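You operate a simulated robot arm through the tools that you are given. There is no shell and no other tool.

Carry out the task below with a simulated robot arm. There is one attempt and no reset: what you move stays moved.

TASK
Cure the milky tube on rack 1 for 20 more minutes.
Fine: uncover the sight glass before the start; one run, heat dial left as set; wait for DONE, cover the glass again and switch the power off; keep the doors shut; leave the other tubes.

It is judged by the outcome, as a careful person would: the job done as asked, and still so three seconds after it is handed in. It fails if anything else is knocked over, pushed out of place, dropped, spilled or broken. A push-on lid holds only when it is set on centred and level and pressed home; a screw cap is set on level and turned clockwise until tight.

THE ROBOT
A 6-joint arm with a two-finger parallel gripper, fixed in place. Base frame: the origin is on the floor under the middle of its stand, x ahead of it, y to its left, z up. Lengths are in m, angles in degrees, forces in N, time in s.
With the tool pointing down near the work surface it reaches from about 0.1 to 0.64 m from the base axis. Its first joint turns from -66.0 to 66.0 degrees. Payload 2.45 kg.
Tool frame: the origin (TCP) lies between the finger pads and is the grasp point; the fingertips stand 0.024 m ahead of it; z points along the fingers, y is the line along which they close. Largest opening 0.068 m; finger width 0.017, thickness 0.01; the body of the gripper, 0.04 by 0.07 m, starts 0.041 m behind the TCP.
Orientation is that of the tool frame in the base frame, as a unit quaternion [x, y, z, w]. With the fingers straight down and closing along the base's y, the tool's x points along the base's -x, its y along +y and its z along -z.

THE INTERFACE
- The arm moves only by the tool send_rows. Its argument "series" is a list of rows, each a list of 3 entries, a list of its own where there are three numbers: the opening, from 0 (shut) to 1 (fully open), then the shift along the tool's x, y, z in units of 400 mm (1.0 is 400 mm), then the turn, a rotation vector about the tool's x, y, z in units of 90 degrees (1.0 is 90 degrees). In form: [[gripper, [dx, dy, dz], [rx, ry, rz]], ...]. A call has 1 to 20 rows; each row is the pose to reach, as a shift and turn from the pose commanded when the call began, along the tool's axes at that moment. A call with a number of a shift or a turn outside -1 to 1 is refused whole. Each row takes 0.2 s and may step no farther than 0.05 m and 8.6 degrees from the row before; otherwise, or with a gripper value out of range, the whole call is refused. Where a pose cannot be reached the arm comes as near as it can. A force on the tool above 40 N (or 10 N above the force at the start of the call, whichever is more), or a blocked arm, ends the call early, and 0.2 s more pass. Each finger travels about 0.108 m/s and halts on what it meets, pressing with about 32 N; the grip force reading is that of the motor and also rises with nothing between the fingers. The clock runs only during rows and for 0.2 s after the last one: add rows that repeat a pose to give the fingers time. The reply holds the time, the measured pose of the TCP, the force on the tool along the base axes, the opening and the grip force, in the units named above and with some noise, with the torque about the TCP (base axes, N m) and any sound that the robot's microphone picked up.
- Cameras (640 x 400 px; columns grow to the right, rows downward): "scene" is fixed at [0.1664, 0.4159, 1.4826]; the picture's right is [-0.70, -0.71, 0.00], its down [-0.35, 0.34, -0.87] and it looks along [0.62, -0.61, -0.49] (base axes); focal length 312 px, centre (320, 200). "wrist" rides on the gripper at [0.084, 0.011, -0.075] in the tool frame; the picture's right is [-0.13, 0.99, 0.00], its down [-0.60, -0.08, -0.79] and it looks along [-0.79, -0.10, 0.61] (tool axes); focal length 251 px, centre (320, 200). There is no depth. A picture from a camera that has moved, and an enlarged one, comes with that camera's place and axes in the base frame and with its lens. The place of the scene camera against the robot may be out by one fixed shift of up to 0.018 m in any direction.
- camera(camera): a new picture of that camera. It takes no simulated time.
- zoom(camera, box): a new picture of the part [left, top, right, bottom] of that camera's present view, enlarged. It takes no simulated time.
- close_job(): hands the job in; it is judged then, once.

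Places have to be worked out from the pictures, the camera data and where the tool is seen. Open the gripper and draw the arm clear of the work before you hand the job in, unless the task says otherwise.

The tools are called by a JSON object that holds its "api" and its "payload". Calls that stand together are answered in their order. send_rows: Moves the arm, as the interface text tells. Its arguments: {"type":"object","properties":{"series":{"type":"array","items":{"type":"array"}}},"required":["series"]} The other tools are called the same way: camera (camera) takes a picture; zoom (camera, box) takes an enlarged picture of a part of a camera's view; close_job () hands the job in.

At the start:

```text
t: 0.0
tcp_pos: [0.4744, -0.1646, 1.3183]
ee_rot: [0.0, 1.0, 0.0, 0.0]
contact_force: [0.2, 0.6, -0.8]
moment: [0.01, 0.01, 0.05]
finger_gap: 0.0681
grip_force: 0.1
```

scene: 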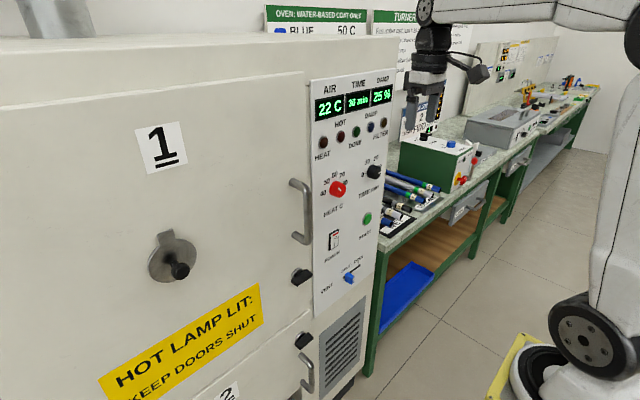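
wrist: 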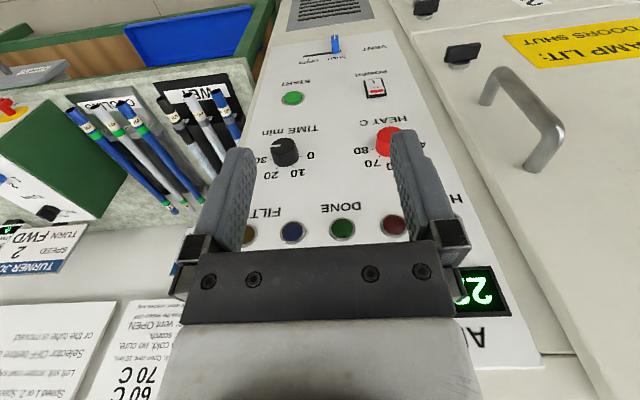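

The first pictures show a curing oven with two doors, a control panel and a sight glass cover on door 1. I'll zoom in to read the panel, signs and labels before moving.

{"api": "zoom", "payload": {"camera": "scene", "box": [280, 60, 420, 200]}}

{"api": "zoom", "payload": {"camera": "scene", "box": [280, 180, 420, 320]}}

{"api": "zoom", "payload": {"camera": "scene", "box": [100, 100, 320, 320]}}

{"api": "zoom", "payload": {"camera": "scene", "box": [250, 0, 450, 70]}}

{"api": "zoom", "payload": {"camera": "wrist", "box": [0, 180, 200, 400]}}

{"api": "zoom", "payload": {"camera": "wrist", "box": [220, 20, 460, 260]}}

```text
2.86 times, centred on (350, 130) of scene
camera zoom: at [0.1664, 0.4159, 1.4826], right [-0.7, -0.71, 0.0], down [-0.35, 0.34, -0.87], along [0.62, -0.61, -0.49], focal length 893 px, centre (234, 400)
```

zoom: 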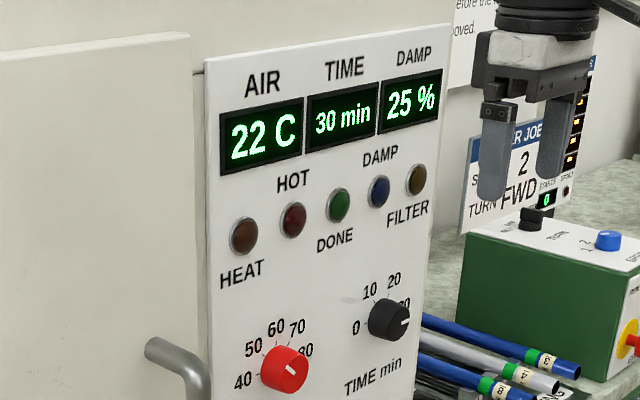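

```text
2.86 times, centred on (350, 250) of scene
camera zoom: at [0.1664, 0.4159, 1.4826], right [-0.7, -0.71, 0.0], down [-0.35, 0.34, -0.87], along [0.62, -0.61, -0.49], focal length 893 px, centre (234, 57)
```

zoom: 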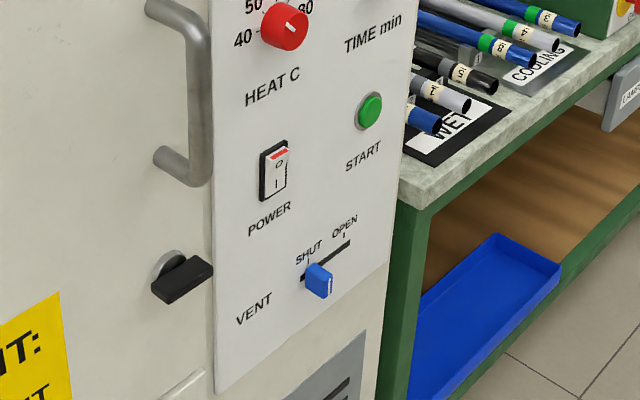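

```text
1.82 times, centred on (210, 210) of scene
camera zoom: at [0.1664, 0.4159, 1.4826], right [-0.7, -0.71, 0.0], down [-0.35, 0.34, -0.87], along [0.62, -0.61, -0.49], focal length 568 px, centre (520, 182)
```

zoom: 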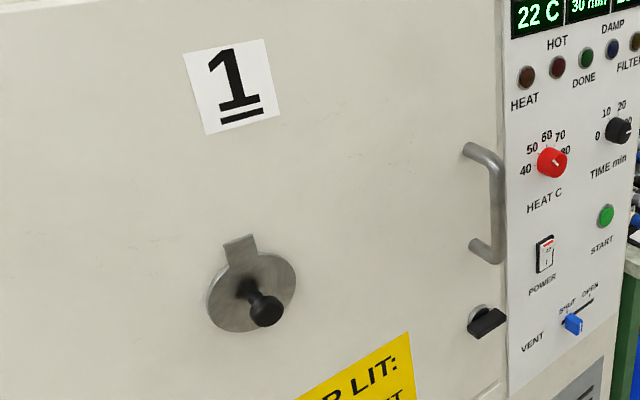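

```text
3.20 times, centred on (350, 35) of scene
camera zoom: at [0.1664, 0.4159, 1.4826], right [-0.7, -0.71, 0.0], down [-0.35, 0.34, -0.87], along [0.62, -0.61, -0.49], focal length 1000 px, centre (224, 728)
```

zoom: 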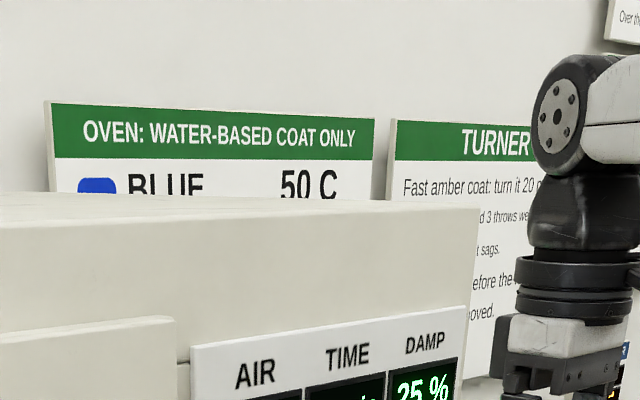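

```text
1.82 times, centred on (100, 290) of wrist
camera zoom: at [0.3919, -0.154, 1.3938], right [0.13, 0.99, 0.0], down [0.6, -0.08, 0.79], along [0.79, -0.1, -0.61], focal length 457 px, centre (720, 36)
```

zoom: 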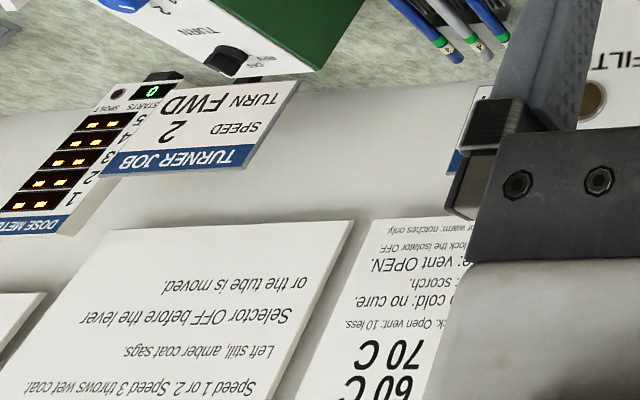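

```text
1.67 times, centred on (340, 140) of wrist
camera zoom: at [0.3919, -0.154, 1.3938], right [0.13, 0.99, 0.0], down [0.6, -0.08, 0.79], along [0.79, -0.1, -0.61], focal length 419 px, centre (287, 300)
```

zoom: 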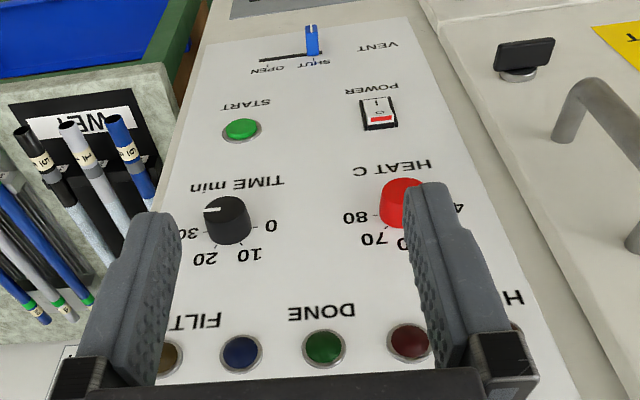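

The panel shows AIR 22 C, TIME 30 min, DAMP 25 %. Its front faces -x at about x=0.63, and the HEAT dial is near [0.62,-0.09,1.13]. I need to read the oven sign on the back wall first, so I back off and tilt the wrist camera up toward it.

{"api": "send_rows", "payload": {"series": [[1, [0.037, -0.068, -0.05], [0, -0.088, 0]], [1, [0.074, -0.136, -0.1], [0, -0.176, 0]], [1, [0.111, -0.204, -0.15], [0, -0.264, 0]], [1, [0.148, -0.272, -0.2], [0, -0.352, 0]], [1, [0.185, -0.34, -0.25], [0, -0.44, 0]]]}}

{"api": "camera", "payload": {"camera": "wrist"}}

{"api": "camera", "payload": {"camera": "scene"}}

```text
t: 1.2
tcp_pos: [0.3986, -0.3007, 1.4217]
ee_rot: [0.0, 0.94, -0.001, 0.34]
contact_force: [-0.6, 0.7, -0.5]
moment: [-0.02, 0.0, -0.03]
finger_gap: 0.0679
grip_force: 0.1
```

```text
taken
camera wrist: at [0.2877, -0.2907, 1.4231], right [0.1, 0.99, 0.08], down [-0.04, -0.08, 1.0], along [0.99, -0.1, 0.03], focal length 251 px, centre (320, 200)
```

wrist: 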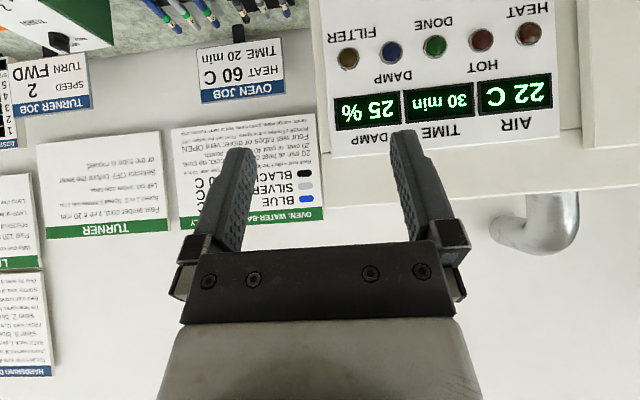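

```text
taken
```

scene: 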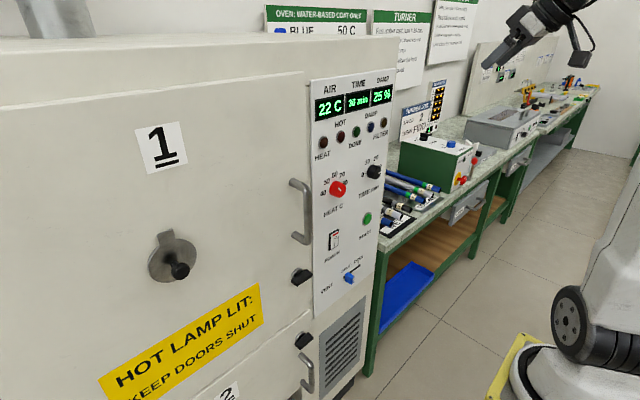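

The oven sign is in view but part of it is hidden by a finger. I'll zoom on what shows, then slide sideways for an unobstructed view.

{"api": "zoom", "payload": {"camera": "wrist", "box": [160, 30, 340, 240]}}

{"api": "send_rows", "payload": {"series": [[1, [0, -0.1, 0], [0, 0, 0]], [1, [0, -0.2, 0], [0, 0, 0]], [1, [0, -0.3, 0], [0, 0, 0]], [1, [0, -0.4, 0], [0, 0, 0]]]}}

{"api": "camera", "payload": {"camera": "wrist"}}

```text
1.90 times, centred on (250, 135) of wrist
camera zoom: at [0.2877, -0.2907, 1.4231], right [0.1, 0.99, 0.08], down [-0.04, -0.08, 1.0], along [0.99, -0.1, 0.03], focal length 479 px, centre (453, 324)
```

zoom: 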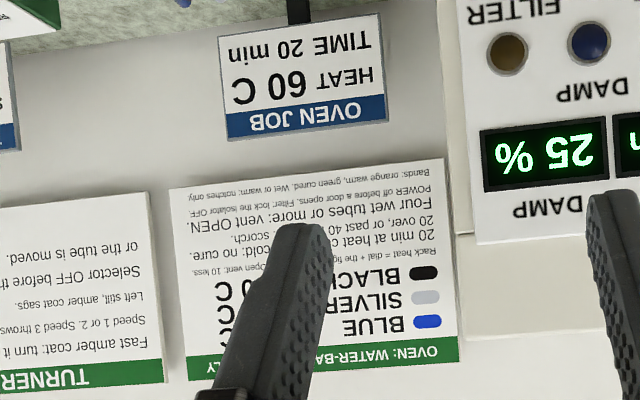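

```text
t: 2.2
tcp_pos: [0.4406, -0.4392, 1.4174]
ee_rot: [0.0, 0.941, -0.001, 0.337]
contact_force: [0.2, 1.5, -0.2]
moment: [0.03, 0.03, -0.02]
finger_gap: 0.068
grip_force: 0.1
out of reach, approached as far as the arm can: row 2, 3, 4
```

```text
taken
camera wrist: at [0.3295, -0.4295, 1.4219], right [0.1, 0.99, 0.08], down [-0.04, -0.08, 1.0], along [0.99, -0.1, 0.03], focal length 251 px, centre (320, 200)
```

wrist: 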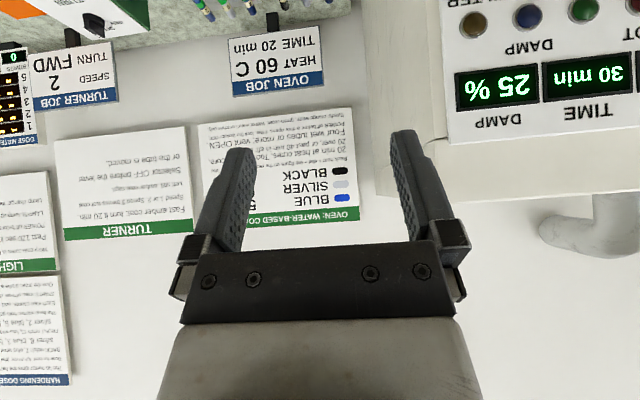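

The finger still masks part of the oven sign; tilting the camera up by about 20° will shift the sign clear of the fingers.

{"api": "send_rows", "payload": {"series": [[1, [0, 0, 0], [0, -0.09, 0]], [1, [0, 0, 0], [0, -0.18, 0]], [1, [0, 0, 0], [0, -0.26, 0]]]}}

{"api": "camera", "payload": {"camera": "wrist"}}

{"api": "zoom", "payload": {"camera": "wrist", "box": [180, 0, 380, 140]}}

```text
t: 3.0
tcp_pos: [0.4775, -0.421, 1.42]
ee_rot: [-0.001, 0.852, 0.0, 0.523]
contact_force: [-0.6, -0.2, -0.3]
moment: [0.01, -0.03, 0.01]
finger_gap: 0.068
grip_force: 0.1
out of reach, approached as far as the arm can: row 1, 2, 3
```

```text
taken
camera wrist: at [0.3737, -0.4118, 1.3789], right [0.06, 0.99, 0.11], down [-0.43, -0.08, 0.9], along [0.9, -0.1, 0.43], focal length 251 px, centre (320, 200)
```

wrist: 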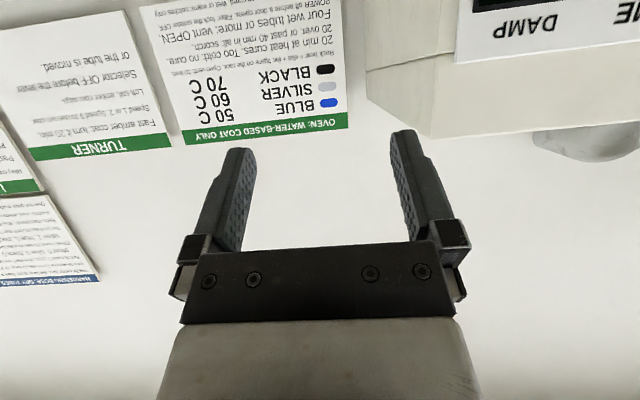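

```text
2.86 times, centred on (280, 70) of wrist
camera zoom: at [0.3737, -0.4118, 1.3789], right [0.06, 0.99, 0.11], down [-0.43, -0.08, 0.9], along [0.9, -0.1, 0.43], focal length 718 px, centre (434, 571)
```

zoom: 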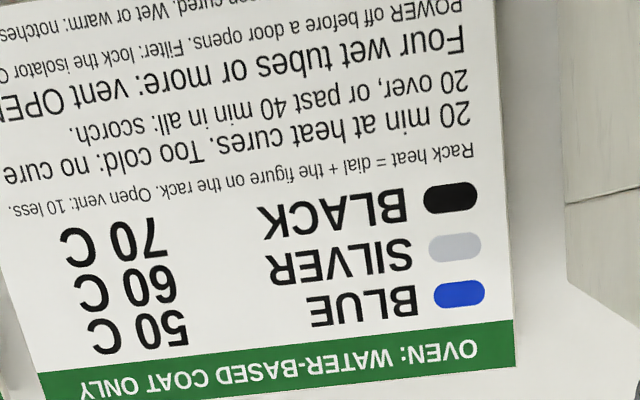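

The oven sign reads: rack heat = dial + figure on the rack; open vent takes 10 off; blue 50, silver 60, black 70; 20 min at heat cures; 20 over or past 40 min in all scorches; four or more wet tubes means vent OPEN. I now move over to door 1 to look at the sight-glass cover, going in two legs.

{"api": "send_rows", "payload": {"series": [[1, [0.035, 0.1, -0.002], [0, 0.03, 0]], [1, [0.07, 0.2, -0.004], [0, 0.06, 0]], [1, [0.105, 0.3, -0.006], [0, 0.09, 0]], [1, [0.14, 0.4, -0.008], [0, 0.12, 0]], [1, [0.175, 0.5, -0.01], [0, 0.15, 0]], [1, [0.21, 0.6, -0.012], [0, 0.18, 0]], [1, [0.245, 0.7, -0.014], [0, 0.21, 0]], [1, [0.28, 0.8, -0.016], [0, 0.24, 0]], [1, [0.317, 0.9, -0.017], [0, 0.255, 0]]]}}

{"api": "camera", "payload": {"camera": "wrist"}}

```text
t: 5.0
tcp_pos: [0.4836, -0.0905, 1.3053]
ee_rot: [-0.001, 0.939, 0.0, 0.343]
contact_force: [0.0, 0.2, -0.1]
moment: [-0.06, -0.02, 0.02]
finger_gap: 0.0681
grip_force: 0.2
out of reach, approached as far as the arm can: row 6, 7, 8, 9
```

```text
taken
camera wrist: at [0.3711, -0.0792, 1.3085], right [0.1, 0.99, 0.08], down [-0.05, -0.08, 1.0], along [0.99, -0.1, 0.04], focal length 251 px, centre (320, 200)
```

wrist: 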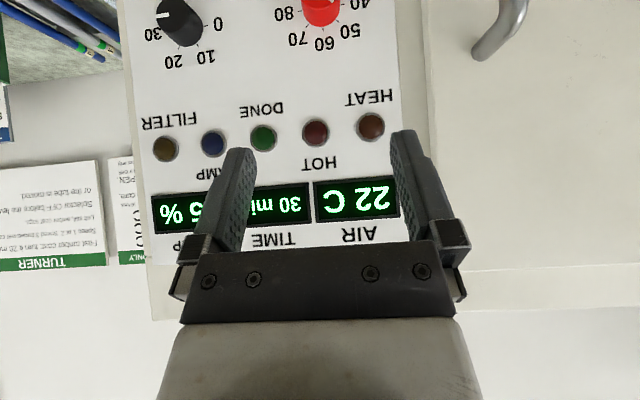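

The arm could not retract further inward with this tilt, so it stopped at [0.484,-0.09,1.305]. I continue left and down in front of door 1, staying around x=0.46, well clear of the handle.

{"api": "send_rows", "payload": {"series": [[1, [0.02, 0.1, 0.012], [0, 0, 0]], [1, [0.04, 0.2, 0.024], [0, 0, 0]], [1, [0.06, 0.3, 0.036], [0, 0, 0]], [1, [0.08, 0.4, 0.048], [0, 0, 0]], [1, [0.1, 0.5, 0.06], [0, 0, 0]], [1, [0.12, 0.6, 0.07], [0, 0, 0]], [1, [0.14, 0.7, 0.08], [0, 0, 0]], [1, [0.16, 0.78, 0.09], [0, 0, 0]], [1, [0.186, 0.85, 0.105], [0, 0, 0]]]}}

{"api": "camera", "payload": {"camera": "wrist"}}

{"api": "camera", "payload": {"camera": "scene"}}

```text
t: 7.0
tcp_pos: [0.4517, 0.2546, 1.2262]
ee_rot: [0.0, 0.94, 0.001, 0.342]
contact_force: [-0.1, 0.7, 0.5]
moment: [-0.01, -0.02, 0.03]
finger_gap: 0.0681
grip_force: 0.2
out of reach, approached as far as the arm can: row 1, 2, 3, 4
```

```text
taken
camera wrist: at [0.3396, 0.2644, 1.2288], right [0.1, 0.99, 0.08], down [-0.05, -0.08, 1.0], along [0.99, -0.1, 0.04], focal length 251 px, centre (320, 200)
```

wrist: 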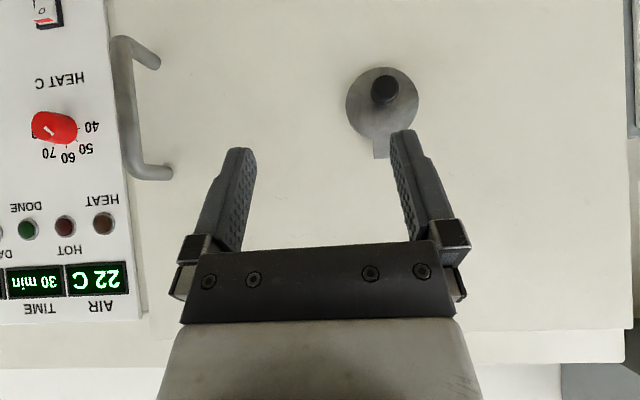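

```text
taken
```

scene: 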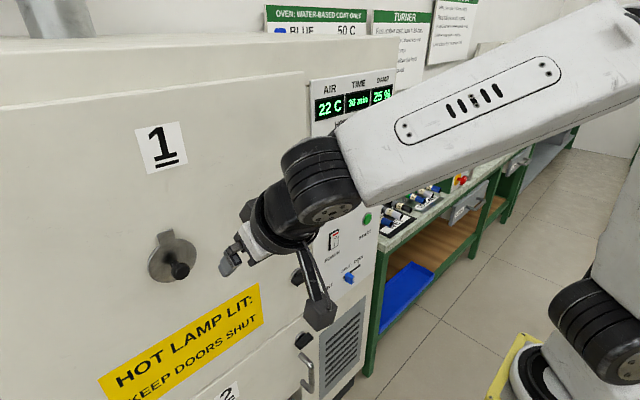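

I now see the cover: a round metal disc with a tab at its (world) top and a black knob. I zoom on it and on the heat dial and power switch.

{"api": "zoom", "payload": {"camera": "wrist", "box": [320, 50, 450, 170]}}

{"api": "zoom", "payload": {"camera": "wrist", "box": [0, 80, 120, 180]}}

{"api": "zoom", "payload": {"camera": "wrist", "box": [0, 0, 160, 100]}}

{"api": "zoom", "payload": {"camera": "scene", "box": [310, 150, 390, 300]}}

```text
3.33 times, centred on (385, 110) of wrist
camera zoom: at [0.3396, 0.2644, 1.2288], right [0.1, 0.99, 0.08], down [-0.05, -0.08, 1.0], along [0.99, -0.1, 0.04], focal length 838 px, centre (103, 500)
```

zoom: 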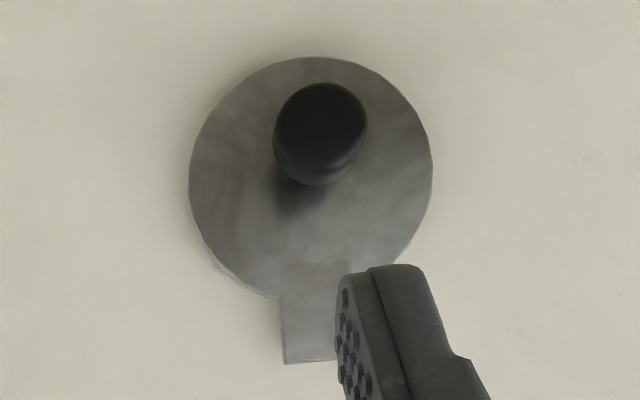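

```text
4.00 times, centred on (60, 130) of wrist
camera zoom: at [0.3396, 0.2644, 1.2288], right [0.1, 0.99, 0.08], down [-0.05, -0.08, 1.0], along [0.99, -0.1, 0.04], focal length 1006 px, centre (1360, 480)
```

zoom: 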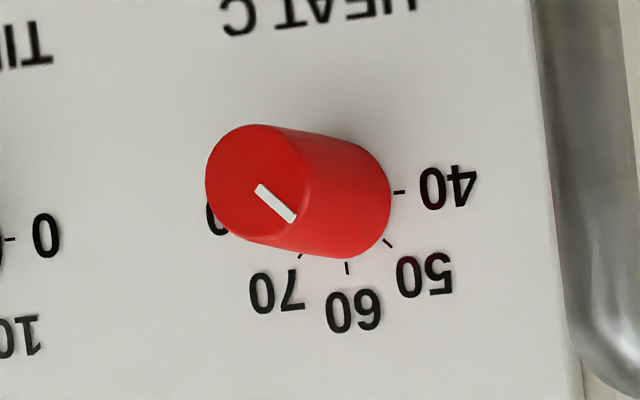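

```text
4.00 times, centred on (80, 50) of wrist
camera zoom: at [0.3396, 0.2644, 1.2288], right [0.1, 0.99, 0.08], down [-0.05, -0.08, 1.0], along [0.99, -0.1, 0.04], focal length 1006 px, centre (1280, 800)
```

zoom: 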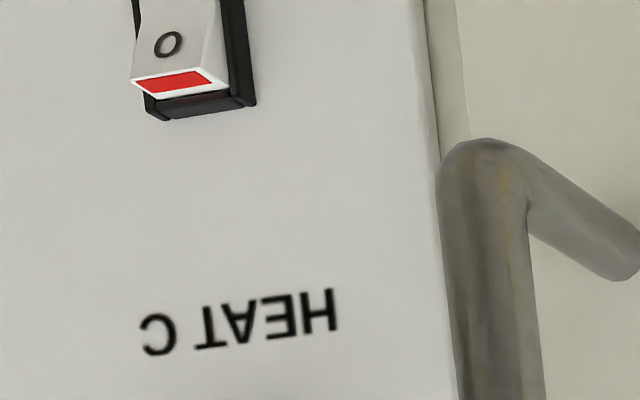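

```text
2.67 times, centred on (350, 225) of scene
camera zoom: at [0.1664, 0.4159, 1.4826], right [-0.7, -0.71, 0.0], down [-0.35, 0.34, -0.87], along [0.62, -0.61, -0.49], focal length 833 px, centre (240, 133)
```

zoom: 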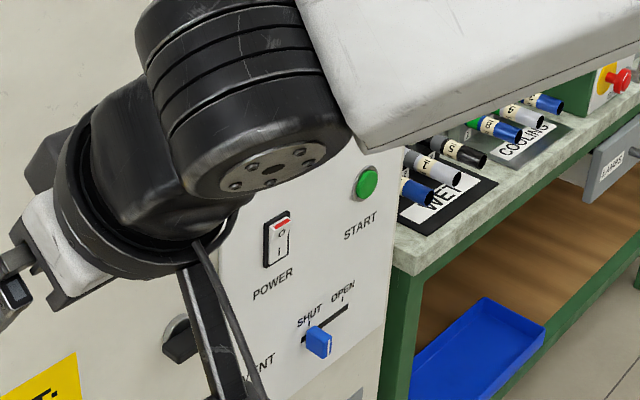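

Heat dial reads 50 C; time dial points at 30; the rocker shows the O half raised (so I is pressed, power on). I shift a bit left and up so the cover falls in the gap between the fingers, for a stereo fix and a better look at how the cover is held.

{"api": "send_rows", "payload": {"series": [[1, [-0.04, 0.07, -0.048], [0, 0, 0]], [1, [-0.08, 0.1375, -0.096], [0, 0, 0]]]}}

{"api": "camera", "payload": {"camera": "wrist"}}

{"api": "zoom", "payload": {"camera": "wrist", "box": [260, 0, 400, 130]}}

{"api": "zoom", "payload": {"camera": "scene", "box": [130, 210, 230, 300]}}

```text
t: 7.6
tcp_pos: [0.454, 0.3077, 1.2755]
ee_rot: [-0.001, 0.939, 0.0, 0.343]
contact_force: [0.1, 0.0, -0.5]
moment: [0.02, -0.02, 0.02]
finger_gap: 0.0681
grip_force: 0.0
```

```text
taken
camera wrist: at [0.3416, 0.3185, 1.2784], right [0.1, 0.99, 0.08], down [-0.05, -0.08, 1.0], along [0.99, -0.1, 0.04], focal length 251 px, centre (320, 200)
```

wrist: 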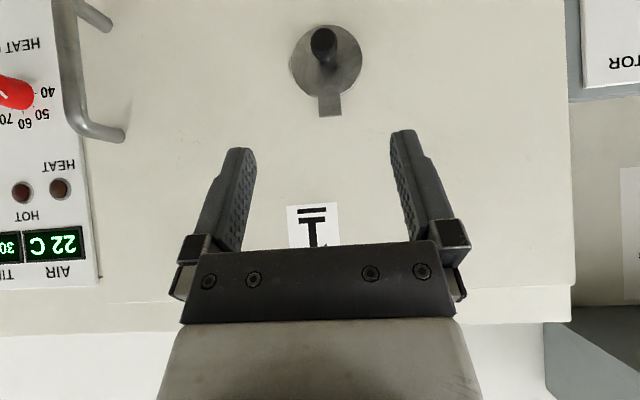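

```text
3.08 times, centred on (330, 65) of wrist
camera zoom: at [0.3416, 0.3185, 1.2784], right [0.1, 0.99, 0.08], down [-0.05, -0.08, 1.0], along [0.99, -0.1, 0.04], focal length 774 px, centre (289, 615)
```

zoom: 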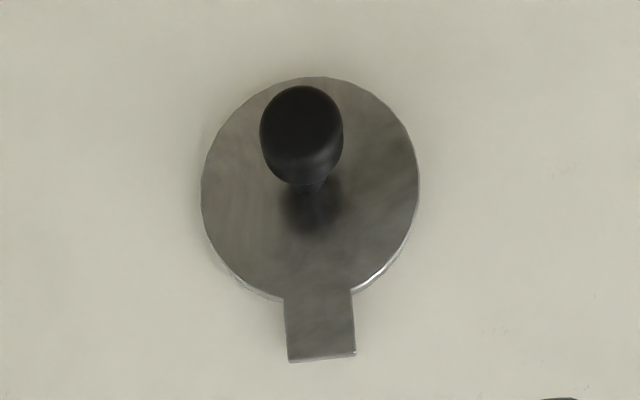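

```text
4.44 times, centred on (180, 255) of scene
camera zoom: at [0.1664, 0.4159, 1.4826], right [-0.7, -0.71, 0.0], down [-0.35, 0.34, -0.87], along [0.62, -0.61, -0.49], focal length 1389 px, centre (942, -44)
```

zoom: 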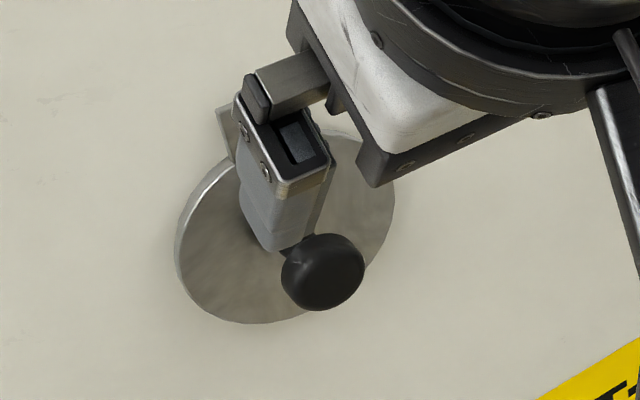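

Triangulating both views: disc centre ≈ [0.615, 0.311, 1.141], radius ≈0.038, tab top at z≈1.20, and a knob about 26 mm thick reaching out to x≈0.583. I bring the tool horizontal (pointing at the door) in front of the knob, staying at x=0.50.

{"api": "send_rows", "payload": {"series": [[1, [0.017, 0.001, 0.048], [0, -0.08, 0]], [1, [0.035, 0.002, 0.097], [0, -0.16, 0]], [1, [0.052, 0.003, 0.145], [0, -0.24, 0]], [1, [0.07, 0.004, 0.194], [0, -0.32, 0]], [1, [0.087, 0.005, 0.242], [0, -0.4, 0]], [1, [0.105, 0.006, 0.29], [0, -0.48, 0]], [1, [0.122, 0.007, 0.339], [0, -0.556, 0]]]}}

{"api": "camera", "payload": {"camera": "wrist"}}

{"api": "camera", "payload": {"camera": "scene"}}

```text
t: 9.2
tcp_pos: [0.5021, 0.3105, 1.1392]
ee_rot: [0.0, 0.706, 0.001, 0.708]
contact_force: [0.4, -0.2, -0.6]
moment: [-0.01, -0.01, -0.01]
finger_gap: 0.0682
grip_force: 0.1
```

```text
taken
camera wrist: at [0.4291, 0.3204, 1.0535], right [0.0, 0.99, 0.13], down [-0.8, -0.08, 0.6], along [0.61, -0.1, 0.79], focal length 251 px, centre (320, 200)
```

wrist: 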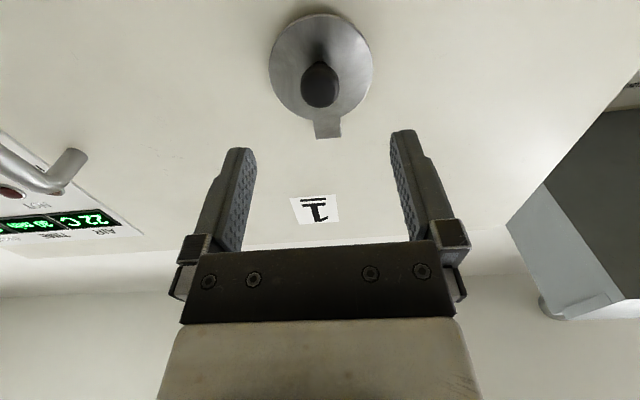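

```text
taken
```

scene: 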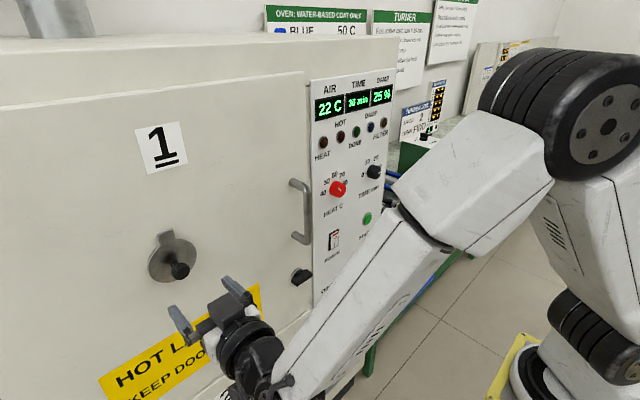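

The tool is horizontal in front of the knob. A zoom from below on the cover will refine position and show how the tab attaches.

{"api": "zoom", "payload": {"camera": "wrist", "box": [250, 0, 390, 150]}}

{"api": "zoom", "payload": {"camera": "scene", "box": [140, 220, 220, 290]}}

```text
2.67 times, centred on (320, 75) of wrist
camera zoom: at [0.4291, 0.3204, 1.0535], right [0.0, 0.99, 0.13], down [-0.8, -0.08, 0.6], along [0.61, -0.1, 0.79], focal length 670 px, centre (320, 533)
```

zoom: 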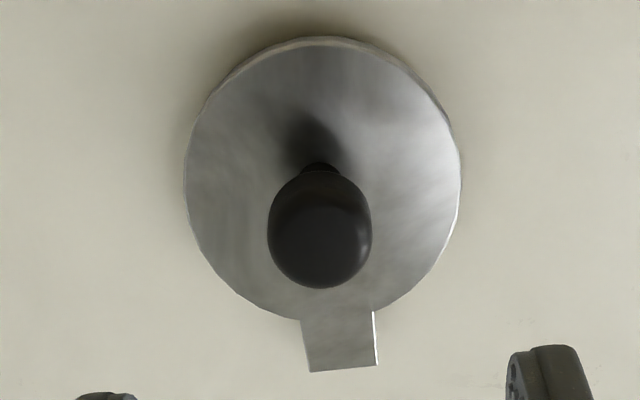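

```text
5.71 times, centred on (180, 255) of scene
camera zoom: at [0.1664, 0.4159, 1.4826], right [-0.7, -0.71, 0.0], down [-0.35, 0.34, -0.87], along [0.62, -0.61, -0.49], focal length 1786 px, centre (1120, -114)
```

zoom: 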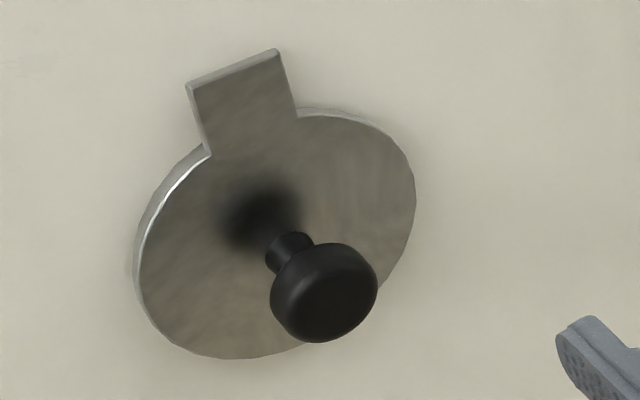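

The knob head is centred near [0.59, 0.310, 1.139] on a thin neck. I advance to x≈0.583 with fingers open around it, then close on the head.

{"api": "send_rows", "payload": {"series": [[1, [0, 0, 0.1], [0, 0, 0]], [1, [0, 0, 0.2], [0, 0, 0]], [1, [0, 0, 0.2], [0, 0, 0]]]}}

{"api": "camera", "payload": {"camera": "wrist"}}

{"api": "zoom", "payload": {"camera": "scene", "box": [120, 200, 280, 320]}}

```text
t: 10.0
tcp_pos: [0.5815, 0.3123, 1.1411]
ee_rot: [0.0, 0.707, 0.0, 0.707]
contact_force: [-0.2, -0.1, -0.1]
moment: [-0.03, -0.03, 0.03]
finger_gap: 0.068
grip_force: 0.0
```

```text
taken
camera wrist: at [0.5082, 0.3213, 1.0565], right [0.0, 0.99, 0.13], down [-0.79, -0.08, 0.6], along [0.61, -0.1, 0.79], focal length 251 px, centre (320, 200)
```

wrist: 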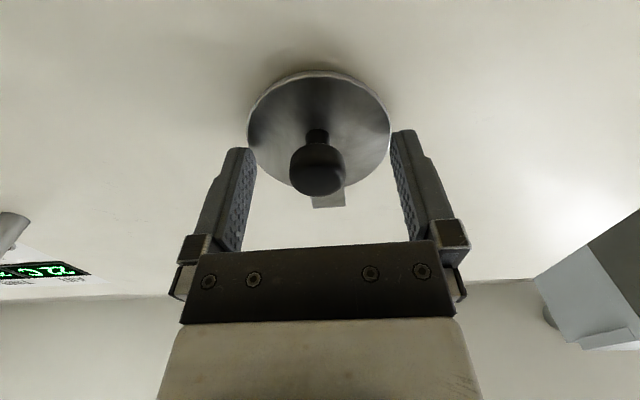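

```text
3.33 times, centred on (200, 260) of scene
camera zoom: at [0.1664, 0.4159, 1.4826], right [-0.7, -0.71, 0.0], down [-0.35, 0.34, -0.87], along [0.62, -0.61, -0.49], focal length 1042 px, centre (720, 0)
```

zoom: 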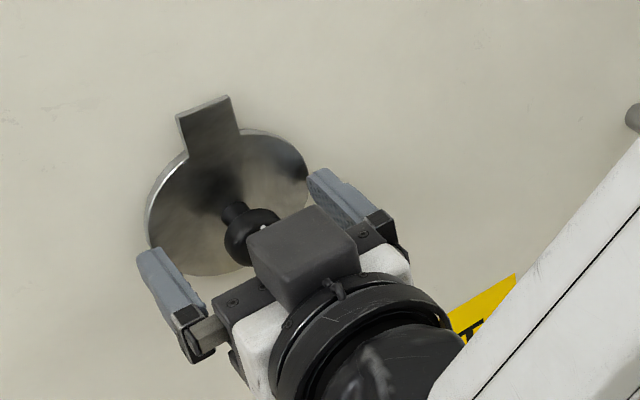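

The knob is centred between the fingers. I close the gripper on it.

{"api": "send_rows", "payload": {"series": [[0.2, [0, 0, 0.008], [0, 0, 0]], [0.2, [0, 0, 0.008], [0, 0, 0]], [0.2, [0, 0, 0.008], [0, 0, 0]]]}}

{"api": "camera", "payload": {"camera": "wrist"}}

```text
t: 10.8
tcp_pos: [0.5849, 0.3124, 1.141]
ee_rot: [-0.001, 0.707, 0.001, 0.708]
contact_force: [-10.5, -1.5, 1.2]
moment: [0.06, -0.06, 0.01]
finger_gap: 0.0252
grip_force: 41.1
```

```text
taken
camera wrist: at [0.5106, 0.3217, 1.0562], right [0.0, 0.99, 0.13], down [-0.79, -0.08, 0.6], along [0.61, -0.1, 0.79], focal length 251 px, centre (320, 200)
```

wrist: 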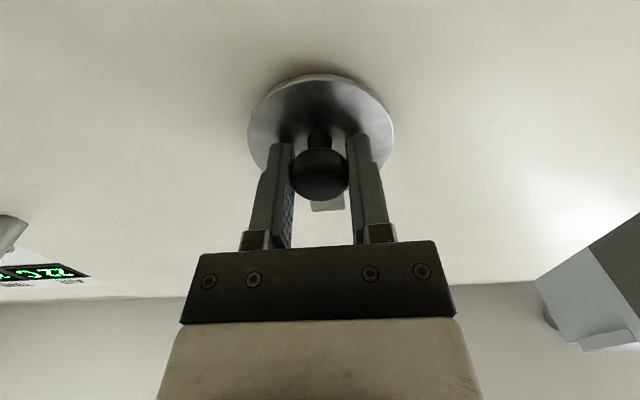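

Gripped (gap 25 mm), with ~10 N pushing back along -x, so I ease back 2 mm and try a small 6 mm sideways move to see whether the cover swings.

{"api": "send_rows", "payload": {"series": [[0.2, [0, 0, -0.005], [0, 0, 0]], [0.2, [0, 0.008, -0.005], [0, 0, 0]], [0.2, [0, 0.016, -0.005], [0, 0, 0]]]}}

{"api": "zoom", "payload": {"camera": "wrist", "box": [220, 40, 420, 240]}}

{"api": "zoom", "payload": {"camera": "scene", "box": [120, 200, 280, 320]}}

```text
t: 11.6
tcp_pos: [0.5838, 0.3163, 1.1413]
ee_rot: [0.001, 0.706, 0.0, 0.708]
contact_force: [1.4, -9.2, -0.5]
moment: [0.43, 0.04, -0.1]
finger_gap: 0.0252
grip_force: 41.1
```

```text
2.00 times, centred on (320, 140) of wrist
camera zoom: at [0.5096, 0.3272, 1.0558], right [0.0, 0.99, 0.13], down [-0.79, -0.08, 0.6], along [0.61, -0.1, 0.79], focal length 503 px, centre (320, 320)
```

zoom: 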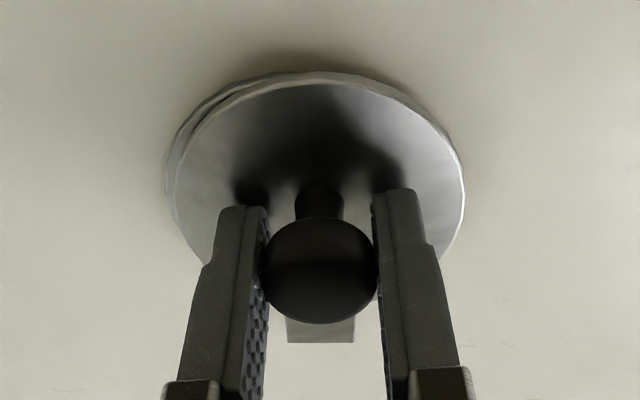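

```text
3.33 times, centred on (200, 260) of scene
camera zoom: at [0.1665, 0.4156, 1.4827], right [-0.7, -0.71, 0.0], down [-0.35, 0.34, -0.87], along [0.62, -0.61, -0.49], focal length 1042 px, centre (720, 0)
```

zoom: 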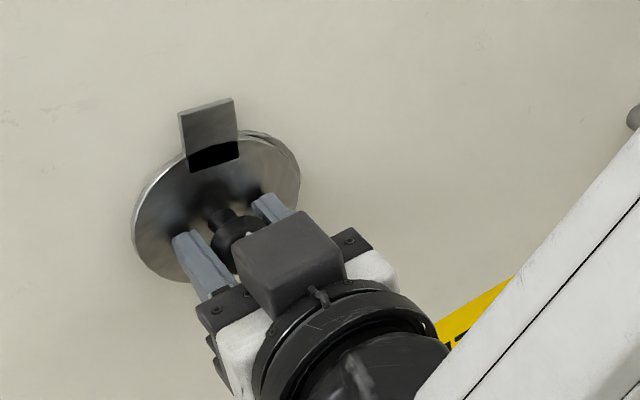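

The disc shifted left while the tab stayed put; the force/moment ratio (9.2 N, 0.43 Nm) fits a pivot about 47 mm above the knob, with the resistance coming from my not turning the tool. I follow the arc with the tool rolling along, 24° first.

{"api": "send_rows", "payload": {"series": [[0.2, [-0.0012, 0.0007, -0.005], [0, 0, 0.0889]], [0.2, [-0.0047, 0.0171, -0.005], [0, 0, 0.1778]], [0.2, [-0.0104, 0.0328, -0.005], [0, 0, 0.2667]]]}}

{"api": "camera", "payload": {"camera": "wrist"}}

{"api": "zoom", "payload": {"camera": "scene", "box": [120, 200, 280, 320]}}

```text
t: 12.4
tcp_pos: [0.5824, 0.3349, 1.1458]
ee_rot: [0.148, 0.694, 0.143, 0.69]
contact_force: [1.3, -7.0, -10.4]
moment: [0.42, 0.11, -0.08]
finger_gap: 0.025
grip_force: 40.6
out of reach, approached as far as the arm can: row 3
```

```text
taken
camera wrist: at [0.5086, 0.3783, 1.074], right [0.01, 0.85, 0.52], down [-0.79, -0.31, 0.53], along [0.61, -0.42, 0.67], focal length 251 px, centre (320, 200)
```

wrist: 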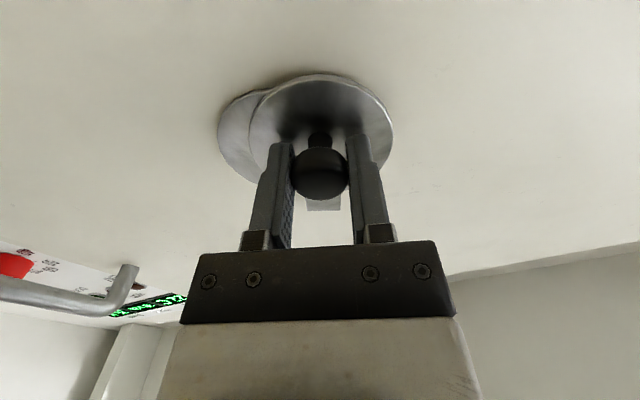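

```text
3.33 times, centred on (200, 260) of scene
camera zoom: at [0.1667, 0.4157, 1.4826], right [-0.7, -0.71, 0.0], down [-0.35, 0.34, -0.87], along [0.62, -0.61, -0.49], focal length 1042 px, centre (720, 0)
```

zoom: 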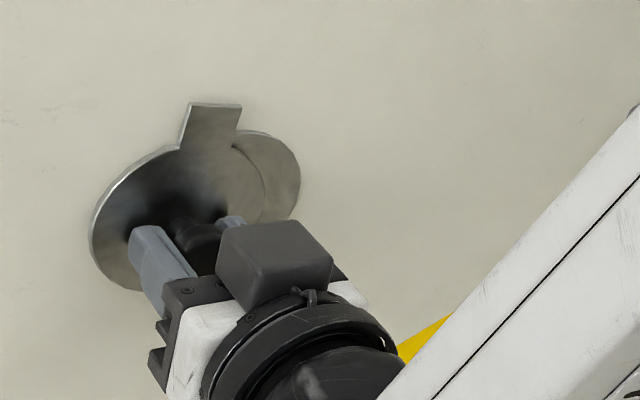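

The cover swings about a pivot in the middle of its tab (≈[0.3115, 1.190] in y,z, R≈0.05); the wrist roll seems to run into a limit near 24°. I continue along the arc without more roll, letting the round knob turn in the grip, up to about 60° of swing.

{"api": "send_rows", "payload": {"series": [[0.2, [-0.0024, 0.0173, 0], [0, 0, 0]], [0.2, [-0.0072, 0.034, 0], [0, 0, 0]], [0.2, [-0.0143, 0.05, 0], [0, 0, 0]], [0.2, [-0.0236, 0.0648, 0], [0, 0, 0]]]}}

{"api": "camera", "payload": {"camera": "wrist"}}

{"api": "zoom", "payload": {"camera": "scene", "box": [120, 200, 280, 320]}}

```text
t: 13.4
tcp_pos: [0.5826, 0.3562, 1.1696]
ee_rot: [0.146, 0.691, 0.148, 0.692]
contact_force: [1.8, -7.6, -7.3]
moment: [0.44, 0.08, -0.01]
finger_gap: 0.0249
grip_force: 40.1
```

```text
taken
camera wrist: at [0.5085, 0.3994, 1.0956], right [0.0, 0.85, 0.52], down [-0.79, -0.32, 0.52], along [0.61, -0.41, 0.68], focal length 251 px, centre (320, 200)
```

wrist: 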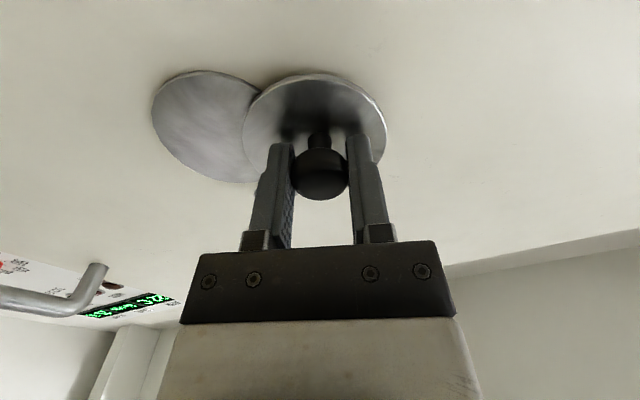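

```text
3.33 times, centred on (200, 260) of scene
camera zoom: at [0.1666, 0.4157, 1.4827], right [-0.7, -0.71, 0.0], down [-0.35, 0.34, -0.87], along [0.62, -0.61, -0.49], focal length 1042 px, centre (720, 0)
```

zoom: 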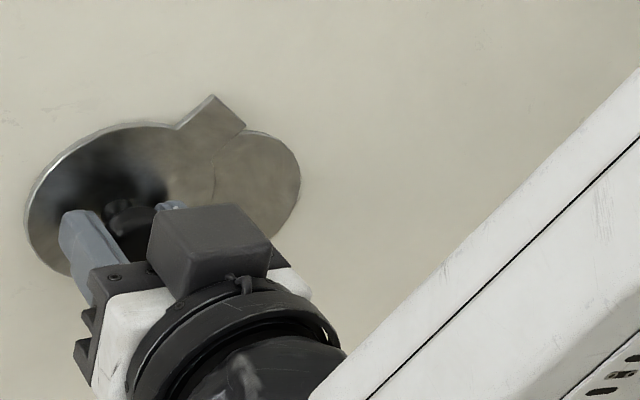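

It follows well at about 60–65°. I carry on along the arc to about 108° so the glass is fully clear.

{"api": "send_rows", "payload": {"series": [[0.2, [-0.0112, 0.0134, 0], [0, 0, 0]], [0.2, [-0.0242, 0.025, 0], [0, 0, 0]], [0.2, [-0.0386, 0.0348, 0], [0, 0, 0]], [0.2, [-0.0543, 0.0424, 0], [0, 0, 0]], [0.2, [-0.0709, 0.0478, 0], [0, 0, 0]], [0.2, [-0.0881, 0.0508, 0], [0, 0, 0]]]}}

{"api": "camera", "payload": {"camera": "wrist"}}

{"api": "zoom", "payload": {"camera": "scene", "box": [120, 200, 280, 320]}}

```text
t: 14.6
tcp_pos: [0.5823, 0.3616, 1.1887]
ee_rot: [0.144, 0.699, 0.141, 0.686]
contact_force: [5.9, 2.7, -4.2]
moment: [-0.27, -0.21, 0.02]
finger_gap: 0.025
grip_force: 40.8
stopped in row 5: the force on the tool passed its limit at 42 N (the readings are from after the stop); the commanded pose is now the measured one
```

```text
taken
camera wrist: at [0.5062, 0.4034, 1.1168], right [0.01, 0.86, 0.51], down [-0.78, -0.31, 0.54], along [0.62, -0.4, 0.67], focal length 251 px, centre (320, 200)
```

wrist: 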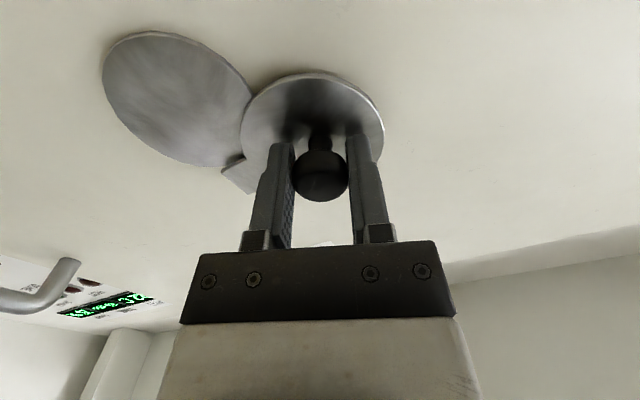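

```text
3.33 times, centred on (200, 260) of scene
camera zoom: at [0.1667, 0.4161, 1.4825], right [-0.7, -0.71, 0.0], down [-0.35, 0.34, -0.87], along [0.62, -0.61, -0.49], focal length 1042 px, centre (720, 0)
```

zoom: 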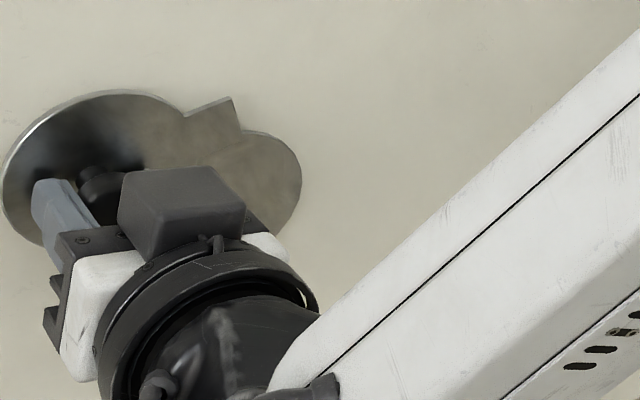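

The cover met its end stop at about 90° (force cut-off), and the disc now sits to the left of the glass. I open the fingers a little and check that it stays.

{"api": "send_rows", "payload": {"series": [[0.5, [0, 0, 0], [0, 0, 0]], [0.8, [0, 0, 0], [0, 0, 0]], [1, [0, 0, 0], [0, 0, 0]]]}}

{"api": "camera", "payload": {"camera": "wrist"}}

{"api": "zoom", "payload": {"camera": "scene", "box": [120, 200, 280, 320]}}

```text
t: 15.3
tcp_pos: [0.5812, 0.3606, 1.1896]
ee_rot: [0.144, 0.699, 0.142, 0.686]
contact_force: [0.7, 1.5, -0.1]
moment: [-0.03, 0.03, 0.05]
finger_gap: 0.068
grip_force: 0.1
```

```text
taken
camera wrist: at [0.506, 0.4034, 1.1177], right [0.01, 0.86, 0.51], down [-0.78, -0.31, 0.54], along [0.62, -0.4, 0.67], focal length 251 px, centre (320, 200)
```

wrist: 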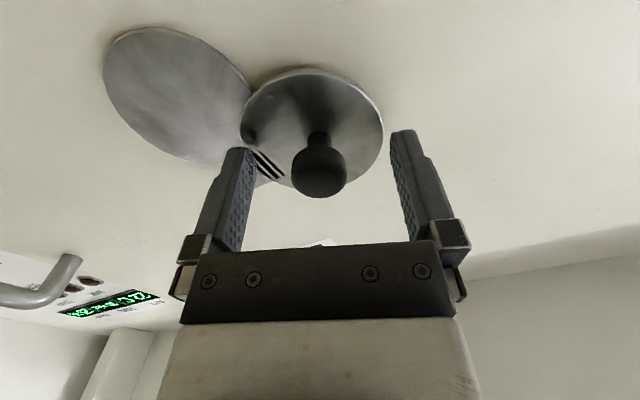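

```text
3.33 times, centred on (200, 260) of scene
camera zoom: at [0.1664, 0.4159, 1.4826], right [-0.7, -0.71, 0.0], down [-0.35, 0.34, -0.87], along [0.62, -0.61, -0.49], focal length 1042 px, centre (720, 0)
```

zoom: 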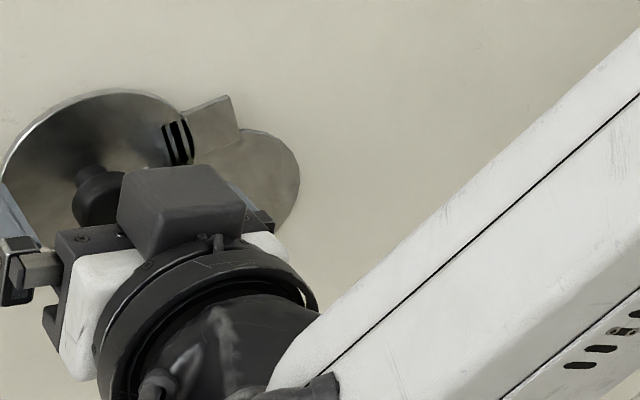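

The cover stays put when released. I back straight off and then look at the uncovered glass.

{"api": "send_rows", "payload": {"series": [[1, [0, 0, -0.1], [0, 0, 0]], [1, [0, 0, -0.2], [0, 0, -0.06]], [1, [0, 0, -0.28], [0, 0, -0.12]]]}}

{"api": "camera", "payload": {"camera": "wrist"}}

{"api": "camera", "payload": {"camera": "scene"}}

```text
t: 16.1
tcp_pos: [0.47, 0.3614, 1.1906]
ee_rot: [0.077, 0.709, 0.077, 0.696]
contact_force: [0.4, 0.6, 0.1]
moment: [0.0, 0.0, -0.02]
finger_gap: 0.0679
grip_force: 0.0
```

```text
taken
camera wrist: at [0.3941, 0.3896, 1.1116], right [0.0, 0.94, 0.34], down [-0.78, -0.21, 0.59], along [0.62, -0.27, 0.73], focal length 251 px, centre (320, 200)
```

wrist: 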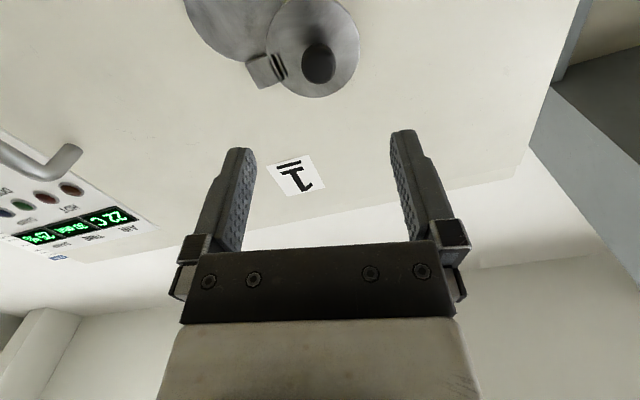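

```text
taken
```

scene: 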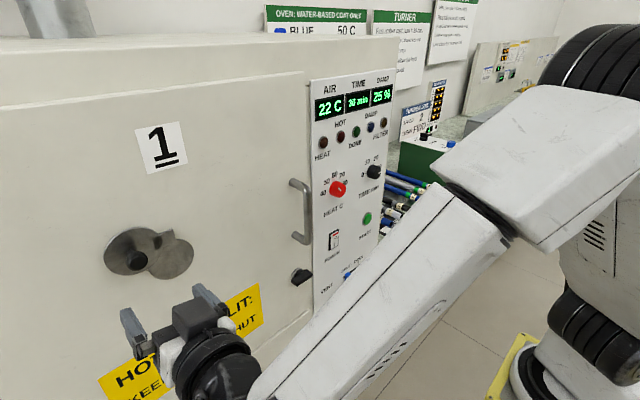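

Next I zoom on the uncovered glass from both cameras.

{"api": "zoom", "payload": {"camera": "scene", "box": [90, 210, 210, 290]}}

{"api": "zoom", "payload": {"camera": "wrist", "box": [170, 0, 370, 110]}}

```text
5.00 times, centred on (150, 250) of scene
camera zoom: at [0.1664, 0.4159, 1.4826], right [-0.7, -0.71, 0.0], down [-0.35, 0.34, -0.87], along [0.62, -0.61, -0.49], focal length 1563 px, centre (1170, -50)
```

zoom: 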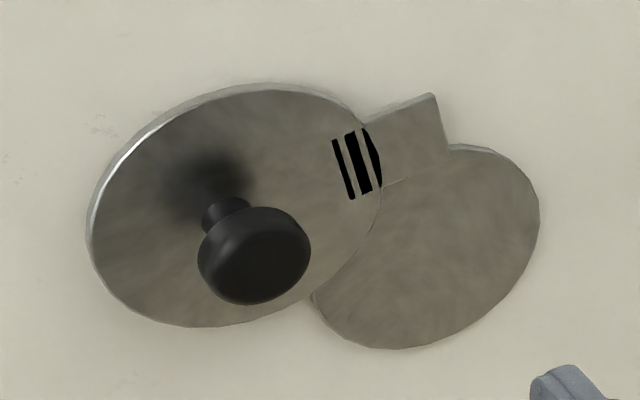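

```text
3.20 times, centred on (270, 55) of wrist
camera zoom: at [0.3941, 0.3896, 1.1116], right [0.0, 0.94, 0.34], down [-0.78, -0.21, 0.59], along [0.62, -0.27, 0.73], focal length 805 px, centre (480, 664)
```

zoom: 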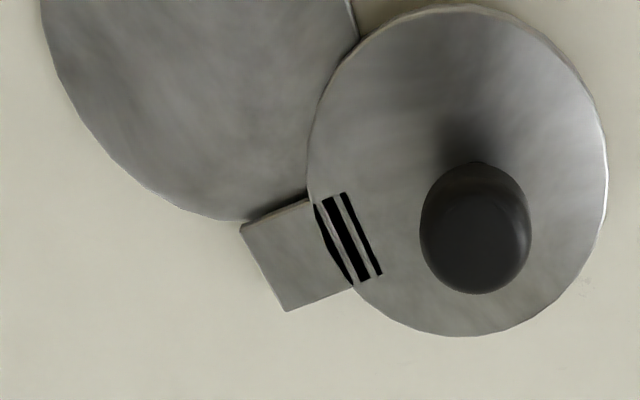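

Under the cover is a flat grey disc; I can't see tubes from this oblique angle, so I move to look at it head-on with the wrist camera.

{"api": "send_rows", "payload": {"series": [[1, [-0.015, -0.019, -0.02], [0.0086, 0.079, -0.0184]], [1, [-0.03, -0.038, -0.025], [0.0171, 0.158, -0.0369]], [1, [-0.045, -0.057, -0.025], [0.0257, 0.237, -0.0553]], [1, [-0.06, -0.077, -0.025], [0.0343, 0.316, -0.0737]], [1, [-0.076, -0.096, -0.025], [0.0429, 0.395, -0.0921]], [1, [-0.091, -0.115, -0.025], [0.0514, 0.474, -0.1106]], [1, [-0.106, -0.134, -0.025], [0.06, 0.553, -0.129]]]}}

{"api": "camera", "payload": {"camera": "wrist"}}

{"api": "camera", "payload": {"camera": "scene"}}

```text
t: 17.8
tcp_pos: [0.4607, 0.299, 1.2225]
ee_rot: [-0.001, 0.943, 0.002, 0.333]
contact_force: [1.3, -0.3, -0.4]
moment: [0.0, -0.01, -0.02]
finger_gap: 0.068
grip_force: 0.1
```

```text
taken
camera wrist: at [0.3489, 0.3096, 1.2269], right [0.1, 0.99, 0.08], down [-0.03, -0.08, 1.0], along [0.99, -0.1, 0.02], focal length 251 px, centre (320, 200)
```

wrist: 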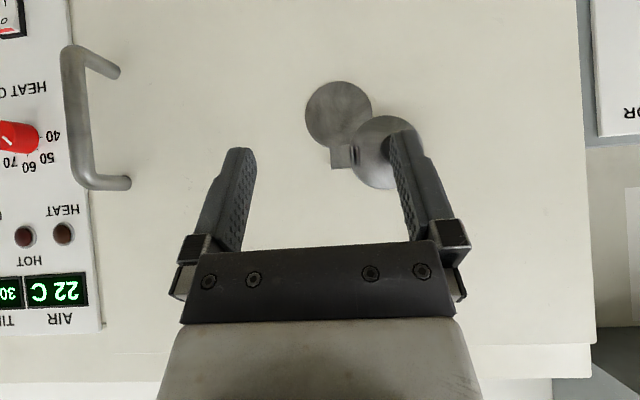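

```text
taken
```

scene: 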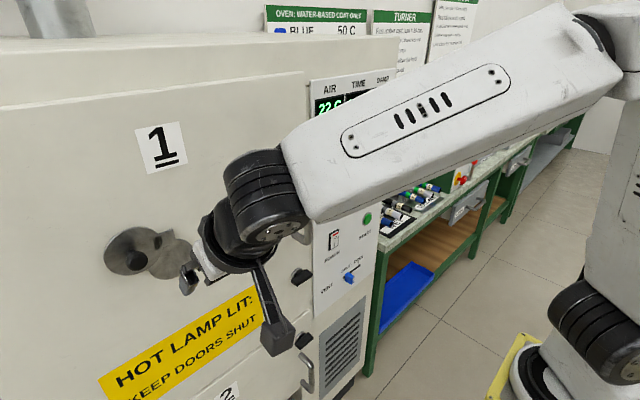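

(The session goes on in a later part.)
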